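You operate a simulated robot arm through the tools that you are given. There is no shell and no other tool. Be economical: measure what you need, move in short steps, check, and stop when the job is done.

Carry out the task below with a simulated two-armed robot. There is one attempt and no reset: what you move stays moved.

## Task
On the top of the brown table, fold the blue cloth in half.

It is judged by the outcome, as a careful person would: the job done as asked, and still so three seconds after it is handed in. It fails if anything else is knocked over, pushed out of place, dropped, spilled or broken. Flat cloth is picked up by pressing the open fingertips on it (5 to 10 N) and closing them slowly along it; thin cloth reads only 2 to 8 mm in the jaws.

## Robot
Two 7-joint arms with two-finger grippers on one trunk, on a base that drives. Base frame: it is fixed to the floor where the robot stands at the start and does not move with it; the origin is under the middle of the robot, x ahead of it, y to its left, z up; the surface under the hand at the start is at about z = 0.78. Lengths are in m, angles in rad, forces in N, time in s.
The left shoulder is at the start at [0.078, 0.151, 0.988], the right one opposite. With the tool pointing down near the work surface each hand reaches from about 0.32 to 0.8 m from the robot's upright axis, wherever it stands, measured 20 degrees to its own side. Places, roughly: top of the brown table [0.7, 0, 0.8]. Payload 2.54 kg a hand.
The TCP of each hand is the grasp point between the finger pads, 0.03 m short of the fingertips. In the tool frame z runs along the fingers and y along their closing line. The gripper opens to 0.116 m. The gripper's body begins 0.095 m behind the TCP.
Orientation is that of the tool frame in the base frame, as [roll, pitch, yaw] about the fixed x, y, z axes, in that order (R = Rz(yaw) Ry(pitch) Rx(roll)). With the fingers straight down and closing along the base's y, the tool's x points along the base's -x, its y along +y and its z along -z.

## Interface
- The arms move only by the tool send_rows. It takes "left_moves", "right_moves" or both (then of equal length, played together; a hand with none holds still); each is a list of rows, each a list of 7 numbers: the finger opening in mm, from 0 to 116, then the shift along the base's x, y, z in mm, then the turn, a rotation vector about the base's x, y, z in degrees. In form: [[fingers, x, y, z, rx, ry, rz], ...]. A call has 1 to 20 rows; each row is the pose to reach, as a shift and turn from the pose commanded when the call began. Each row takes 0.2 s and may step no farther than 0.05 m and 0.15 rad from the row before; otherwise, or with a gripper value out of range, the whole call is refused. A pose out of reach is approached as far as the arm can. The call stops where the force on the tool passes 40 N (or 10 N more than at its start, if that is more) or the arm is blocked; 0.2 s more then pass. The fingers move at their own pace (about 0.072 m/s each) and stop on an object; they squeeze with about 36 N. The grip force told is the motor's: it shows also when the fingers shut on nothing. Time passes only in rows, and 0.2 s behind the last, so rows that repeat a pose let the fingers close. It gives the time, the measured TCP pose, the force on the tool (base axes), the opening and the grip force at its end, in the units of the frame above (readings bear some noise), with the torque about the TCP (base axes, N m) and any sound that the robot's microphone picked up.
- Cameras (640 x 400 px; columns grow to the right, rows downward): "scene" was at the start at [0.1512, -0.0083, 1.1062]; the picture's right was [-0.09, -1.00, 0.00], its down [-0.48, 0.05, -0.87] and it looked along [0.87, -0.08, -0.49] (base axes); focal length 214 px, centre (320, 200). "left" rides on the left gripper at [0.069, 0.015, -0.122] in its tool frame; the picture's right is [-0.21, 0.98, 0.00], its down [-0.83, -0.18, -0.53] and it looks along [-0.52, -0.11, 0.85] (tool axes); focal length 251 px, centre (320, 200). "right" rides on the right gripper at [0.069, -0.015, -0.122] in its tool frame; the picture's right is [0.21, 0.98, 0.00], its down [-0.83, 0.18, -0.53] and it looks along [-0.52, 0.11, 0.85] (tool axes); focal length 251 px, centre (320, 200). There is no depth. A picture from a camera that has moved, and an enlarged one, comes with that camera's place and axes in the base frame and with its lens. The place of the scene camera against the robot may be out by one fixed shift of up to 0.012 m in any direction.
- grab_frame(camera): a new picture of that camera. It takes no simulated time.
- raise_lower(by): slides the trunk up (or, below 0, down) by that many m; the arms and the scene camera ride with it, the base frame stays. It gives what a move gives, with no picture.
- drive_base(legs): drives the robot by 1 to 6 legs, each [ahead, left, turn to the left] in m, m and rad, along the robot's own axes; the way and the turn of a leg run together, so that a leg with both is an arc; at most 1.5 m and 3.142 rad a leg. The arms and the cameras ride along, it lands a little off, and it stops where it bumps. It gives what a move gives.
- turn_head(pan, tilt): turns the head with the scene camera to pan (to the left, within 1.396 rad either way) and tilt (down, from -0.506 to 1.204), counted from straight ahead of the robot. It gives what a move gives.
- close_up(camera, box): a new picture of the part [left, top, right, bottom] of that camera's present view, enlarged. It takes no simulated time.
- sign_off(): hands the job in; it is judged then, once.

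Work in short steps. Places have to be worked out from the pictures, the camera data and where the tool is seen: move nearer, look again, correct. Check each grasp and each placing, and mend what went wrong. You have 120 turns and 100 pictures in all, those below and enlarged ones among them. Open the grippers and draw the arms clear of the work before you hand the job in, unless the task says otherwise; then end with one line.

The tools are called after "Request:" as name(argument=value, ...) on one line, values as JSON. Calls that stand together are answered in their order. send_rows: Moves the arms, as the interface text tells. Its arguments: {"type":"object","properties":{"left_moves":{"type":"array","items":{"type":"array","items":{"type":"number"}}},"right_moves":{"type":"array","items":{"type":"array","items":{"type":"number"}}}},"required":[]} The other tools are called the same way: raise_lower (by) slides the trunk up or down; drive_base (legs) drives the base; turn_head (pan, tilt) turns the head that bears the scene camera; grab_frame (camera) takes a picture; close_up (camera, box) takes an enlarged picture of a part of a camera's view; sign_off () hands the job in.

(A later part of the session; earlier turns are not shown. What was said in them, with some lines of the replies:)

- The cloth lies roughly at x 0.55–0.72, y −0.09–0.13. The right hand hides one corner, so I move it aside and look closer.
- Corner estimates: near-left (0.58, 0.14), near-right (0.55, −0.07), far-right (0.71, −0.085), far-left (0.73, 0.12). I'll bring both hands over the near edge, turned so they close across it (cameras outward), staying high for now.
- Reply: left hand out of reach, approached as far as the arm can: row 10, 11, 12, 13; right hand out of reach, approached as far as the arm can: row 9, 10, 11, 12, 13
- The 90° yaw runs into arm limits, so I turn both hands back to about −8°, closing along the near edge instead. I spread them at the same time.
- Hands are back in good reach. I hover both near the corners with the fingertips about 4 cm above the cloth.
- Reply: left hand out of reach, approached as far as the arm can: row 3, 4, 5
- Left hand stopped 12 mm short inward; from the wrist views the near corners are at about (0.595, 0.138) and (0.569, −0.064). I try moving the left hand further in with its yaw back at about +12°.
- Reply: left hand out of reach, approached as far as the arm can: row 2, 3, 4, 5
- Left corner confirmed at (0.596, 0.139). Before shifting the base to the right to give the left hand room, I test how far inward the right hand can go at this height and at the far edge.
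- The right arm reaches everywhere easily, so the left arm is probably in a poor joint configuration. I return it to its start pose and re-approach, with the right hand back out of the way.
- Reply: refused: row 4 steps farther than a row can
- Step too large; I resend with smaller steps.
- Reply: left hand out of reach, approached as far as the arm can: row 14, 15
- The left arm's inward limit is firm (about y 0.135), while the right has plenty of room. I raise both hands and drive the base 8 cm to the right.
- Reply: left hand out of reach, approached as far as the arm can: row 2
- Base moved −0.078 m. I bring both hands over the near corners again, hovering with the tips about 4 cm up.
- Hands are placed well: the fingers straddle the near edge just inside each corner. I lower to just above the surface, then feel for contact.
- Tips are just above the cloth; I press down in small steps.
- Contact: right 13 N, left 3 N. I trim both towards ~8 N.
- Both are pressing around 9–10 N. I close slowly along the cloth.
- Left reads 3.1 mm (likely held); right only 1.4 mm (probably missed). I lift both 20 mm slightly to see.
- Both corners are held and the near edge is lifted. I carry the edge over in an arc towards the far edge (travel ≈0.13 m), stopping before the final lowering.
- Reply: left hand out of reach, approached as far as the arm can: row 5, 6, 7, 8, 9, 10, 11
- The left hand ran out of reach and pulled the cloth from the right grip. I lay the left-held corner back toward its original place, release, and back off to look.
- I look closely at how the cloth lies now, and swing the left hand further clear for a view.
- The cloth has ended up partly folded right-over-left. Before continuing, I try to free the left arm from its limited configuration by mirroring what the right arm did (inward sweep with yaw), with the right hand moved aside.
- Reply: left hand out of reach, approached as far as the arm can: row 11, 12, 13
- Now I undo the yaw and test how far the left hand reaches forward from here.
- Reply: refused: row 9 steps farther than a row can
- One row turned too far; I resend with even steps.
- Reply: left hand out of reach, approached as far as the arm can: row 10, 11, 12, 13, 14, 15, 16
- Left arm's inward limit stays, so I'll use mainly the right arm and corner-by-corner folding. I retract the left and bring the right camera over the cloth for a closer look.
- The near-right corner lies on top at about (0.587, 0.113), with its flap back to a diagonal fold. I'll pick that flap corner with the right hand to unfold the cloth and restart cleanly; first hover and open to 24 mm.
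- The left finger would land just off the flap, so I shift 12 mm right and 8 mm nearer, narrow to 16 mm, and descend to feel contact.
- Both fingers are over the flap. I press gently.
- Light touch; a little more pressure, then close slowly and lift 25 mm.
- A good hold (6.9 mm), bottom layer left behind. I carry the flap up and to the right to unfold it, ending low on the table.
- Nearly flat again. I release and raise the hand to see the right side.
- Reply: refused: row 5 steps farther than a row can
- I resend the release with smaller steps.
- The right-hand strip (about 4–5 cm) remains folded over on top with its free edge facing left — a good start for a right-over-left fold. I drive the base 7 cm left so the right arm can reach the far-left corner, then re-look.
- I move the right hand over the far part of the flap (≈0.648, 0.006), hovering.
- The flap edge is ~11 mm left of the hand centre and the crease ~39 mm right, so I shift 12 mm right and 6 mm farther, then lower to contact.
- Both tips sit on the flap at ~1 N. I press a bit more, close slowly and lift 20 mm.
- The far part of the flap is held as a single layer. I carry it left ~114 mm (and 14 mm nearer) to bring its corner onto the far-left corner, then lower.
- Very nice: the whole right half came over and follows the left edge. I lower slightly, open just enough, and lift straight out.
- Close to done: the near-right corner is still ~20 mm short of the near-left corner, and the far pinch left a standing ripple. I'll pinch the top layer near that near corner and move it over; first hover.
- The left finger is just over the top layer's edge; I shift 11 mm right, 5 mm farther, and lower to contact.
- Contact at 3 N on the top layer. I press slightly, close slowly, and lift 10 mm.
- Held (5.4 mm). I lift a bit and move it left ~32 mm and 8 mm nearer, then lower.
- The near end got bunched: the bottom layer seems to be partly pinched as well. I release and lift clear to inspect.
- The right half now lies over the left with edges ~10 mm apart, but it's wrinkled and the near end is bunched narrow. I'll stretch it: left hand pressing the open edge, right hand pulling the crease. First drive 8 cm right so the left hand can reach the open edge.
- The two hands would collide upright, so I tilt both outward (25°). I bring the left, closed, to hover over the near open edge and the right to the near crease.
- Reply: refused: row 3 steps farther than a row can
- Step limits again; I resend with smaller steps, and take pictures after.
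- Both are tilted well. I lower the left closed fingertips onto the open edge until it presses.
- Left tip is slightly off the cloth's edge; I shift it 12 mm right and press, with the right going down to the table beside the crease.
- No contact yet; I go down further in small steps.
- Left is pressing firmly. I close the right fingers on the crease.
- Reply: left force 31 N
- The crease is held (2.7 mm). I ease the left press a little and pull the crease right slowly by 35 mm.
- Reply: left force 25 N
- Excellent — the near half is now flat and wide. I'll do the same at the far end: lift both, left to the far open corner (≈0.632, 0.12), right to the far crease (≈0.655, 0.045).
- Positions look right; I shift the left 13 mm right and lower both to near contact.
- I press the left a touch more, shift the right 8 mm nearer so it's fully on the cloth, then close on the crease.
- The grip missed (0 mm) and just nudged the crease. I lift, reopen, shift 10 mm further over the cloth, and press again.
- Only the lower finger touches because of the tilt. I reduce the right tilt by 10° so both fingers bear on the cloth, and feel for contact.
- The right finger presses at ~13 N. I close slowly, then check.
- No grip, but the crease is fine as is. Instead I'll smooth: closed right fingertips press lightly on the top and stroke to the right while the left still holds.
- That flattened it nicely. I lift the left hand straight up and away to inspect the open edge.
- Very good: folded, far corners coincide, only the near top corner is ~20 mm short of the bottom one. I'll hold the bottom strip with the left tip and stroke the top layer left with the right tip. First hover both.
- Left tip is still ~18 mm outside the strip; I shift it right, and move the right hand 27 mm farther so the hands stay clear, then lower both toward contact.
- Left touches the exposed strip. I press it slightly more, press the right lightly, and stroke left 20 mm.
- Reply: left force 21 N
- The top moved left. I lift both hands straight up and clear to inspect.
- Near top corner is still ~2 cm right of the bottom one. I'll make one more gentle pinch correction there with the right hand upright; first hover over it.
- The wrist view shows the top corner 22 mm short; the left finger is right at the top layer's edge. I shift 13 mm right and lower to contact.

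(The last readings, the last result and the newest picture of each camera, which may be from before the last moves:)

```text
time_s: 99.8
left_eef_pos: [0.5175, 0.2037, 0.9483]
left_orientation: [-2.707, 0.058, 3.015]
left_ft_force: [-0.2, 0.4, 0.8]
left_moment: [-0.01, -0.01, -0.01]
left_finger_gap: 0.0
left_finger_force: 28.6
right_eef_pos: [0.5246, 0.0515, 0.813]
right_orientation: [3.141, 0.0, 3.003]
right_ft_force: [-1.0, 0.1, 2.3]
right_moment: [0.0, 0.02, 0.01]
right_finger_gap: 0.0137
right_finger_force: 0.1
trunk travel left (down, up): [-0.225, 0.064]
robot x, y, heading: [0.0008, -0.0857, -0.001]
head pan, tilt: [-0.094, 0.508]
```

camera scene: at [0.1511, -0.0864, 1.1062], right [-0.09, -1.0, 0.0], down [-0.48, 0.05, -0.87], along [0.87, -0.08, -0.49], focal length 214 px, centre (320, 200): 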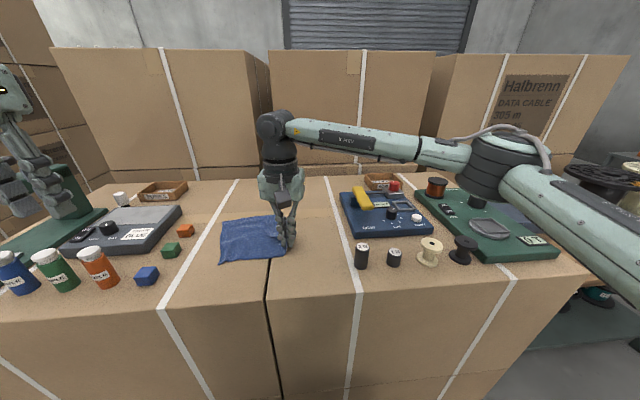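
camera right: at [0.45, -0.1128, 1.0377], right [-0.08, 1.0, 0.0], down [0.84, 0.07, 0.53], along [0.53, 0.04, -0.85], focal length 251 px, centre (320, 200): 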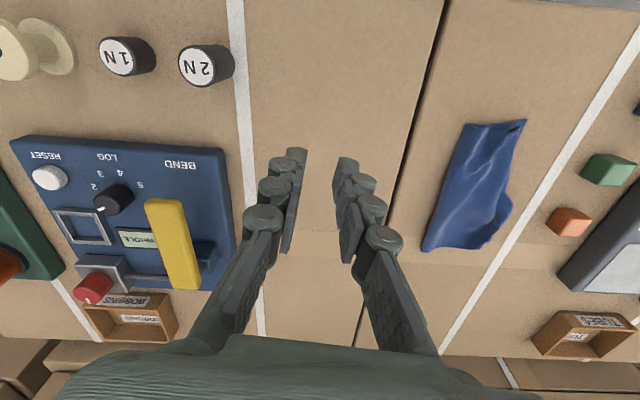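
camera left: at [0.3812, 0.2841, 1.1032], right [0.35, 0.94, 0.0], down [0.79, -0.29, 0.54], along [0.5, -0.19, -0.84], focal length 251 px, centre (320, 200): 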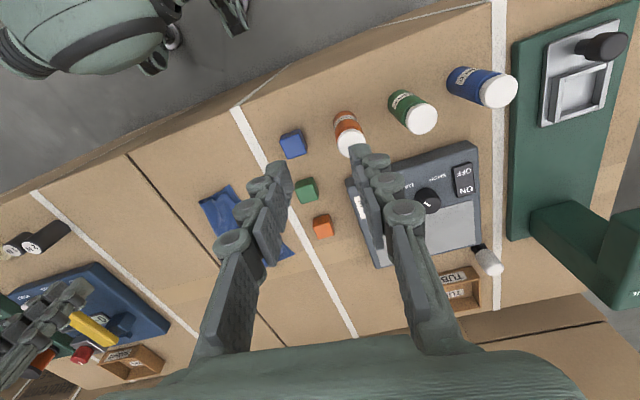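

Light contact (2 N). I close slowly and lift 12 mm to check what is held.

Request:
send_rows(right_moves=[[14, 0, 0, -0.5, 0, 0, 0], [12, 0, 0, -0.5, 0, 0, 0], [10, 0, 0, -0.5, 0, 0, 0], [8, 0, 0, -0.5, 0, 0, 0], [6, 0, 0, -0.5, 0, 0, 0], [4, 0, 0, -0.5, 0, 0, 0], [2, 0, 0, -0.5, 0, 0, 0], [0, 0, 0, -0.5, 0, 0, 0], [0, 0, 0, -0.5, 0, 0, 0], [0, 0, 0, 5, 0, 0, 0], [0, 0, 0, 12, 0, 0, 0]])

Request:
close_up(camera="scene", box=[160, 190, 288, 270])

```text
time_s: 102.2
left_eef_pos: [0.5186, 0.2043, 0.9478]
left_orientation: [-2.709, 0.06, 3.018]
left_ft_force: [0.6, -0.2, 0.4]
left_moment: [0.0, 0.02, 0.01]
left_finger_gap: 0.0
left_finger_force: 28.7
right_eef_pos: [0.524, 0.0515, 0.8237]
right_orientation: [-3.141, 0.0, 3.004]
right_ft_force: [-0.1, -0.9, -1.1]
right_moment: [-0.01, 0.04, 0.03]
right_finger_gap: 0.0052
right_finger_force: 35.4
trunk travel left (down, up): [-0.225, 0.064]
robot x, y, heading: [0.0007, -0.0859, -0.004]
head pan, tilt: [-0.094, 0.508]
```

```text
5.00 times, centred on (224, 230) of scene
camera zoom: at [0.1512, -0.0971, 1.1062], right [-0.09, -1.0, 0.0], down [-0.48, 0.05, -0.87], along [0.87, -0.08, -0.49], focal length 1072 px, centre (800, 50)
```

zoom: 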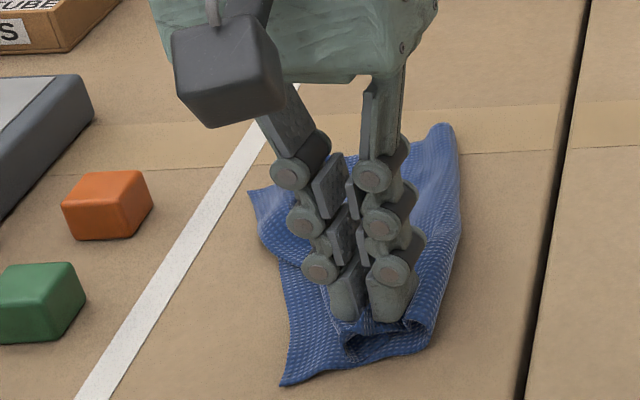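

Only the top layer is held (bottom stays flat). I lift more and move it left 30 mm, 6 mm nearer, lower, release and lift out.

Request:
send_rows(right_moves=[[0, 0, 2, 10, 0, 0, 0], [0, -2, 8, 18, 0, 0, 0], [0, -4, 16, 20, 0, 0, 0], [0, -5, 24, 16, 0, 0, 0], [0, -6, 30, 6, 0, 0, 0], [0, -6, 31, -6, 0, 0, 0], [0, -6, 31, -8, 0, 0, 0], [5, -6, 31, -8, 0, 0, 0], [10, -6, 31, -8, 0, 0, 0], [14, -6, 31, -6, 0, 0, 0], [14, -6, 31, 5, 0, 0, 0], [14, -6, 31, 35, 0, 0, 0], [14, -6, 0, 65, 0, 0, 0], [14, -6, -40, 85, 0, 0, 0], [14, -6, -80, 90, 0, 0, 0], [14, -6, -110, 90, 0, 0, 0]])

Request:
close_up(camera="scene", box=[160, 190, 288, 270])

```text
time_s: 105.6
left_eef_pos: [0.5185, 0.2034, 0.9483]
left_orientation: [-2.709, 0.059, 3.015]
left_ft_force: [0.0, -0.3, -0.5]
left_moment: [0.02, -0.01, 0.0]
left_finger_gap: 0.0
left_finger_force: 28.7
right_eef_pos: [0.5192, -0.0573, 0.9137]
right_orientation: [3.141, -0.001, 3.0]
right_ft_force: [1.0, 0.1, 0.3]
right_moment: [0.0, -0.01, 0.0]
right_finger_gap: 0.0143
right_finger_force: 0.1
trunk travel left (down, up): [-0.225, 0.064]
robot x, y, heading: [0.0026, -0.0878, 0.001]
head pan, tilt: [-0.094, 0.508]
```

```text
5.00 times, centred on (224, 230) of scene
camera zoom: at [0.1512, -0.0973, 1.1062], right [-0.09, -1.0, 0.0], down [-0.48, 0.05, -0.87], along [0.87, -0.08, -0.49], focal length 1072 px, centre (800, 50)
```

zoom: 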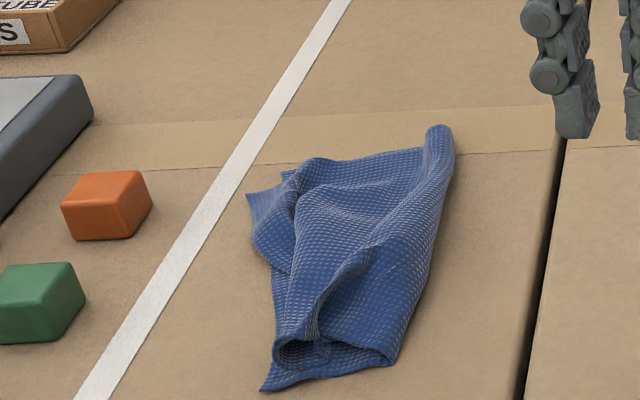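

The near top corner is now close to the bottom corner. As before, I stretch out the bunching: left presses the open edge, right pulls the near crease. Approach with tilts.

Request:
send_rows(left_moves=[[0, 2, -20, -15, 0, 0, 0], [0, 4, -45, -30, 0, 0, 0], [0, 6, -70, -50, 0, 0, 0], [0, 8, -90, -75, 0, 0, 0], [0, 10, -110, -100, 0, 0, 0], [0, 10, -110, -120, 0, 0, 0], [0, 10, -110, -132, 0, 0, 0], [0, 10, -110, -136, 0, 0, 0]], right_moves=[[24, 0, 10, 0, 6, 0, 0], [24, 0, 20, 0, 12, 0, 0], [24, 1, 35, 0, 18, 0, 0], [24, 2, 50, -15, 25, 0, 0], [24, 3, 70, -40, 25, 0, 0], [24, 3, 90, -65, 25, 0, 0], [24, 3, 90, -85, 25, 0, 0], [24, 3, 90, -95, 25, 0, 0]])

Request:
close_up(camera="scene", box=[160, 190, 288, 270])

```text
time_s: 107.4
left_eef_pos: [0.5272, 0.0932, 0.8114]
left_orientation: [-2.706, 0.06, 3.016]
left_ft_force: [-0.7, 0.1, 0.6]
left_moment: [0.02, -0.01, 0.01]
left_finger_gap: 0.0001
left_finger_force: 28.6
right_eef_pos: [0.5227, 0.0321, 0.8181]
right_orientation: [2.71, -0.059, 3.016]
right_ft_force: [0.3, -0.7, 0.4]
right_moment: [0.0, 0.02, 0.01]
right_finger_gap: 0.024
right_finger_force: 0.2
trunk travel left (down, up): [-0.225, 0.064]
robot x, y, heading: [-0.0018, -0.0881, -0.004]
head pan, tilt: [-0.094, 0.508]
```

```text
5.00 times, centred on (224, 230) of scene
camera zoom: at [0.1512, -0.0971, 1.1062], right [-0.09, -1.0, 0.0], down [-0.48, 0.05, -0.87], along [0.87, -0.08, -0.49], focal length 1072 px, centre (800, 50)
```

zoom: 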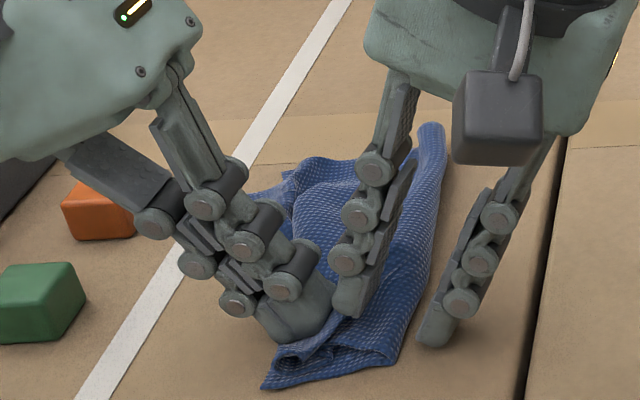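

Left is right on the open edge. I press it, shift the right 7 mm toward the crease, press to the table, and close.

Request:
send_rows(left_moves=[[0, 0, 0, -1.5, 0, 0, 0], [0, 0, 0, -3, 0, 0, 0], [0, 0, 0, -3, 0, 0, 0], [0, 0, 0, -3, 0, 0, 0], [0, 0, 0, -3, 0, 0, 0], [0, 0, 0, -3, 0, 0, 0], [0, 0, 0, -3, 0, 0, 0], [0, 0, 0, -3, 0, 0, 0], [0, 0, 0, -3, 0, 0, 0], [0, 0, 0, -3, 0, 0, 0], [0, 0, 0, -3, 0, 0, 0], [0, 0, 0, -3, 0, 0, 0], [0, 0, 0, -3, 0, 0, 0]], right_moves=[[24, 0, 7, -1, 0, 0, 0], [24, 0, 7, -3, 0, 0, 0], [24, 0, 7, -4, 0, 0, 0], [21, 0, 7, -4, 0, 0, 0], [18, 0, 7, -4, 0, 0, 0], [15, 0, 7, -4, 0, 0, 0], [12, 0, 7, -4, 0, 0, 0], [9, 0, 7, -4, 0, 0, 0], [6, 0, 7, -4, 0, 0, 0], [3, 0, 7, -4, 0, 0, 0], [0, 0, 7, -4, 0, 0, 0], [0, 0, 7, -4, 0, 0, 0], [0, 0, 7, -3, 0, 0, 0]])

```text
time_s: 110.2
left_eef_pos: [0.527, 0.0928, 0.8097]
left_orientation: [-2.71, 0.062, 3.016]
left_ft_force: [3.4, 3.9, 20.8]
left_moment: [0.09, 0.04, 0.01]
left_finger_gap: 0.0
left_finger_force: 28.7
right_eef_pos: [0.5234, 0.0385, 0.8167]
right_orientation: [2.709, -0.056, 3.017]
right_ft_force: [-0.4, -0.4, 0.3]
right_moment: [0.03, -0.01, -0.01]
right_finger_gap: 0.0041
right_finger_force: 30.3
trunk travel left (down, up): [-0.225, 0.064]
robot x, y, heading: [0.0004, -0.0854, 0.0]
head pan, tilt: [-0.094, 0.508]
```

The crease is held (4.1 mm). I pull it right slowly by 38 mm.

Request:
send_rows(left_moves=[[0, 0, 0, 0, 0, 0, 0], [0, 0, 0, 0, 0, 0, 0], [0, 0, 0, 0, 0, 0, 0], [0, 0, 0, 0, 0, 0, 0], [0, 0, 0, 0, 0, 0, 0], [0, 0, 0, 0, 0, 0, 0], [0, 0, 0, 0, 0, 0, 0], [0, 0, 0, 0, 0, 0, 0]], right_moves=[[0, 0, -5, 2, 0, 0, 0], [0, 0, -10, 2, 0, 0, 0], [0, 0, -16, 2, 0, 0, 0], [0, 0, -22, 2, 0, 0, 0], [0, 0, -28, 2, 0, 0, 0], [0, 0, -33, 2, 0, 0, 0], [0, 0, -38, 2, 0, 0, 0], [0, 0, -38, 2, 0, 0, 0]])

Request:
close_up(camera="scene", box=[160, 190, 288, 270])

```text
time_s: 112.0
left_eef_pos: [0.5268, 0.0924, 0.8099]
left_orientation: [-2.709, 0.064, 3.015]
left_ft_force: [4.1, 2.2, 22.1]
left_moment: [0.0, 0.03, 0.01]
left_finger_gap: 0.0001
left_finger_force: 28.5
right_eef_pos: [0.5216, 0.0002, 0.819]
right_orientation: [2.708, -0.058, 3.015]
right_ft_force: [-0.3, 0.7, 0.1]
right_moment: [0.03, -0.01, 0.0]
right_finger_gap: 0.0004
right_finger_force: 29.0
trunk travel left (down, up): [-0.225, 0.064]
robot x, y, heading: [-0.0032, -0.0875, -0.002]
head pan, tilt: [-0.094, 0.508]
```

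```text
5.00 times, centred on (224, 230) of scene
camera zoom: at [0.1499, -0.0975, 1.1065], right [-0.09, -1.0, 0.0], down [-0.48, 0.05, -0.87], along [0.87, -0.08, -0.48], focal length 1072 px, centre (800, 50)
```

zoom: 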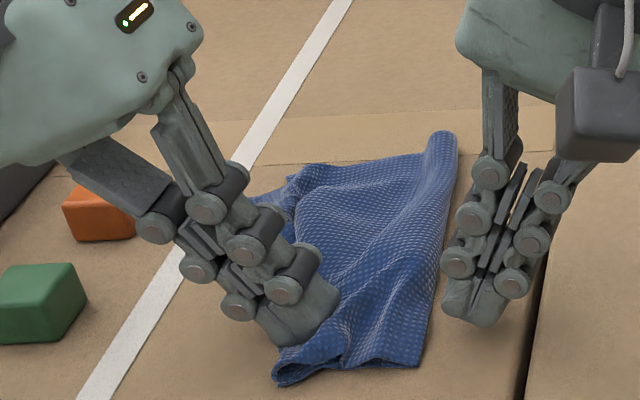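

Partly stretched; a diagonal wrinkle remains. I smooth with the closed right tip in two rightward strokes while the left keeps holding.

Request:
send_rows(right_moves=[[0, 0, 0, 12, 0, 0, 0], [0, 0, 30, 14, 0, 0, 0], [0, 0, 50, 8, 0, 0, 0], [0, 0, 50, -3, 0, 0, 0], [0, 0, 50, -6, 0, 0, 0], [0, 0, 42, -6.5, 0, 0, 0], [0, 0, 34, -6.5, 0, 0, 0], [0, 0, 26, -6.5, 0, 0, 0], [0, 0, 18, -6.5, 0, 0, 0], [0, 5, 15, 10, 0, 0, 0], [0, 35, 45, 14, 0, 0, 0], [0, 45, 60, 5, 0, 0, 0], [0, 45, 60, -5, 0, 0, 0], [0, 45, 52, -6.5, 0, 0, 0], [0, 45, 44, -6.5, 0, 0, 0], [0, 45, 36, -6.5, 0, 0, 0], [0, 45, 28, -6.5, 0, 0, 0], [0, 45, 20, -6.5, 0, 0, 0], [0, 45, 15, 10, 0, 0, 0], [0, 45, -10, 40, 0, 0, 0]])

Request:
close_up(camera="scene", box=[160, 190, 288, 270])

```text
time_s: 116.2
left_eef_pos: [0.5267, 0.0928, 0.8103]
left_orientation: [-2.708, 0.064, 3.018]
left_ft_force: [3.4, 0.6, 23.2]
left_moment: [-0.04, 0.04, 0.02]
left_finger_gap: 0.0001
left_finger_force: 28.2
right_eef_pos: [0.5689, -0.01, 0.8576]
right_orientation: [2.708, -0.058, 3.016]
right_ft_force: [-0.3, 1.1, -1.3]
right_moment: [-0.02, -0.01, 0.02]
right_finger_gap: 0.0
right_finger_force: 29.2
trunk travel left (down, up): [-0.225, 0.064]
robot x, y, heading: [-0.0008, -0.0891, -0.003]
head pan, tilt: [-0.094, 0.508]
```

```text
5.00 times, centred on (224, 230) of scene
camera zoom: at [0.1499, -0.0975, 1.1065], right [-0.09, -1.0, 0.0], down [-0.48, 0.05, -0.87], along [0.87, -0.08, -0.48], focal length 1072 px, centre (800, 50)
```

zoom: 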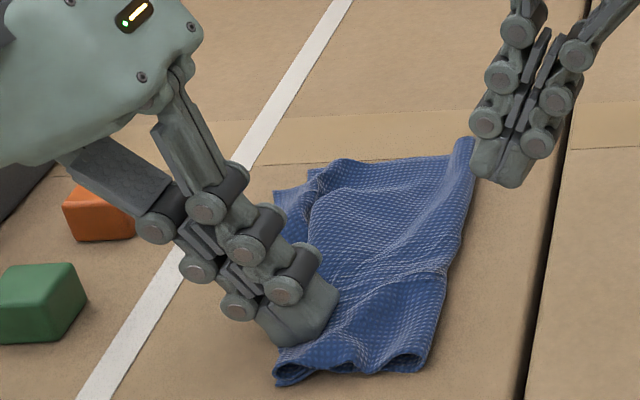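

Better. One more rightward stroke close to the near edge, then both hands lift and retract.

Request:
send_rows(right_moves=[[0, -25, 20, -5, 0, 0, 0], [0, -50, 45, -10, 0, 0, 0], [0, -57, 62, -20, 0, 0, 0], [0, -57, 62, -40, 0, 0, 0], [0, -57, 60, -45, 0, 0, 0], [0, -57, 52, -45.5, 0, 0, 0], [0, -57, 44, -45.5, 0, 0, 0], [0, -57, 36, -45.5, 0, 0, 0], [0, -57, 28, -45.5, 0, 0, 0], [0, -57, 20, -45.5, 0, 0, 0], [0, -57, 14, -45.5, 0, 0, 0], [0, -57, 10, -30, 0, 0, 0], [0, -57, -10, 0, 0, 0, 0], [0, -67, -50, 20, 0, 0, 0], [0, -77, -90, 40, 0, 0, 0]])

Request:
send_rows(left_moves=[[0, 0, 0, 15, 0, 0, 0], [0, 0, 8, 45, 0, 0, 0], [0, -10, 30, 75, 0, 0, 0], [0, -30, 60, 100, 0, 0, 0], [0, -50, 90, 120, 0, 0, 0], [20, -70, 120, 140, 0, 0, 0]])

Request:
close_up(camera="scene", box=[160, 190, 288, 270])

```text
time_s: 119.4
left_eef_pos: [0.5251, 0.0925, 0.8096]
left_orientation: [-2.709, 0.061, 3.017]
left_ft_force: [3.4, 1.2, 24.4]
left_moment: [-0.03, 0.06, 0.0]
left_finger_gap: 0.0
left_finger_force: 28.2
right_eef_pos: [0.4882, -0.0976, 0.8998]
right_orientation: [2.706, -0.058, 3.018]
right_ft_force: [-0.2, -0.4, 0.1]
right_moment: [0.01, 0.05, 0.0]
right_finger_gap: 0.0
right_finger_force: 28.6
trunk travel left (down, up): [-0.225, 0.064]
robot x, y, heading: [-0.0013, -0.0882, -0.0]
head pan, tilt: [-0.094, 0.508]
```

```text
time_s: 120.8
left_eef_pos: [0.4561, 0.2142, 0.9488]
left_orientation: [-2.707, 0.059, 3.017]
left_ft_force: [0.6, 0.0, 0.4]
left_moment: [0.04, 0.01, -0.04]
left_finger_gap: 0.02
left_finger_force: 0.0
right_eef_pos: [0.4887, -0.0964, 0.8996]
right_orientation: [2.71, -0.058, 3.017]
right_ft_force: [-0.4, -0.2, 0.1]
right_moment: [0.0, 0.0, -0.02]
right_finger_gap: 0.0
right_finger_force: 28.6
trunk travel left (down, up): [-0.225, 0.064]
robot x, y, heading: [0.0011, -0.087, -0.005]
head pan, tilt: [-0.094, 0.508]
```

```text
5.00 times, centred on (224, 230) of scene
camera zoom: at [0.151, -0.0969, 1.1062], right [-0.09, -1.0, 0.0], down [-0.48, 0.05, -0.87], along [0.87, -0.08, -0.49], focal length 1072 px, centre (800, 50)
```

zoom: 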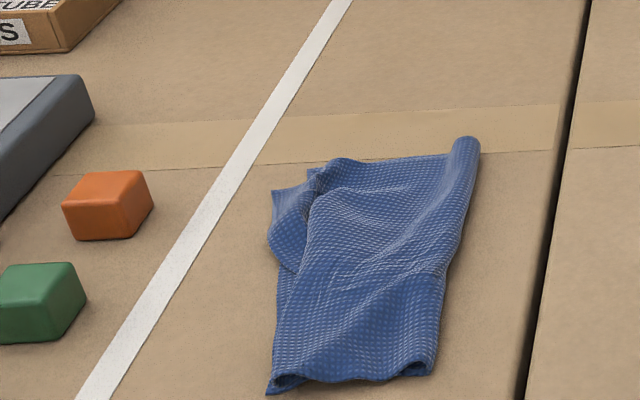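

Now all edges coincide well: near corners meet and the fold is clean. I open both grippers, draw the arms back, and check the whole scene.

Request:
send_rows(left_moves=[[60, -10, 20, 20, 0, 0, 0], [80, -20, 40, 30, 0, 0, 0]], right_moves=[[40, -20, -30, 30, 0, 0, 0], [80, -40, -60, 60, 0, 0, 0]])

Request:
grab_frame(camera="scene")

```text
time_s: 121.4
left_eef_pos: [0.437, 0.2512, 0.9781]
left_orientation: [-2.707, 0.06, 3.015]
left_ft_force: [-0.5, -0.9, -0.4]
left_moment: [0.0, -0.04, -0.01]
left_finger_gap: 0.0801
left_finger_force: 0.7
right_eef_pos: [0.4519, -0.1586, 0.9578]
right_orientation: [2.709, -0.058, 3.016]
right_ft_force: [0.6, 0.0, 0.8]
right_moment: [0.03, -0.01, 0.0]
right_finger_gap: 0.0732
right_finger_force: 0.0
trunk travel left (down, up): [-0.225, 0.064]
robot x, y, heading: [0.002, -0.0947, 0.003]
head pan, tilt: [-0.094, 0.508]
```

```text
9 pictures are left
camera scene: at [0.1508, -0.0971, 1.1063], right [-0.09, -1.0, 0.0], down [-0.48, 0.05, -0.87], along [0.87, -0.08, -0.49], focal length 214 px, centre (320, 200)
```

scene: 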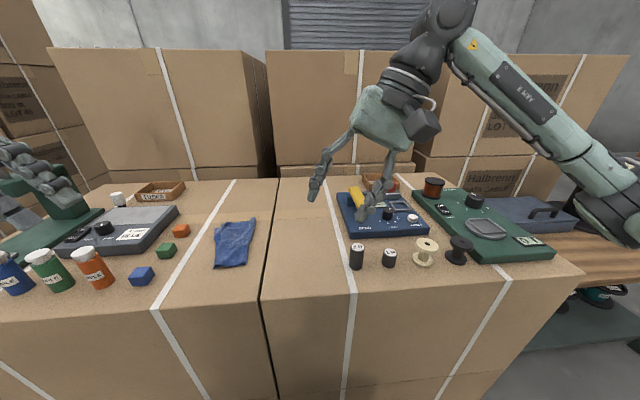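

The cloth is folded in half, both hands are clear and open, and nothing else has moved. I hand the job in.

Request:
sign_off()

```text
The job is handed in.
```

The blue cloth is folded in half on the brown table, right half over left, with the near corners meeting. The far-left corner is slightly rumpled and about 2 cm out of line. Both grippers are open and clear of the cloth, and nothing else looked disturbed in the last picture.
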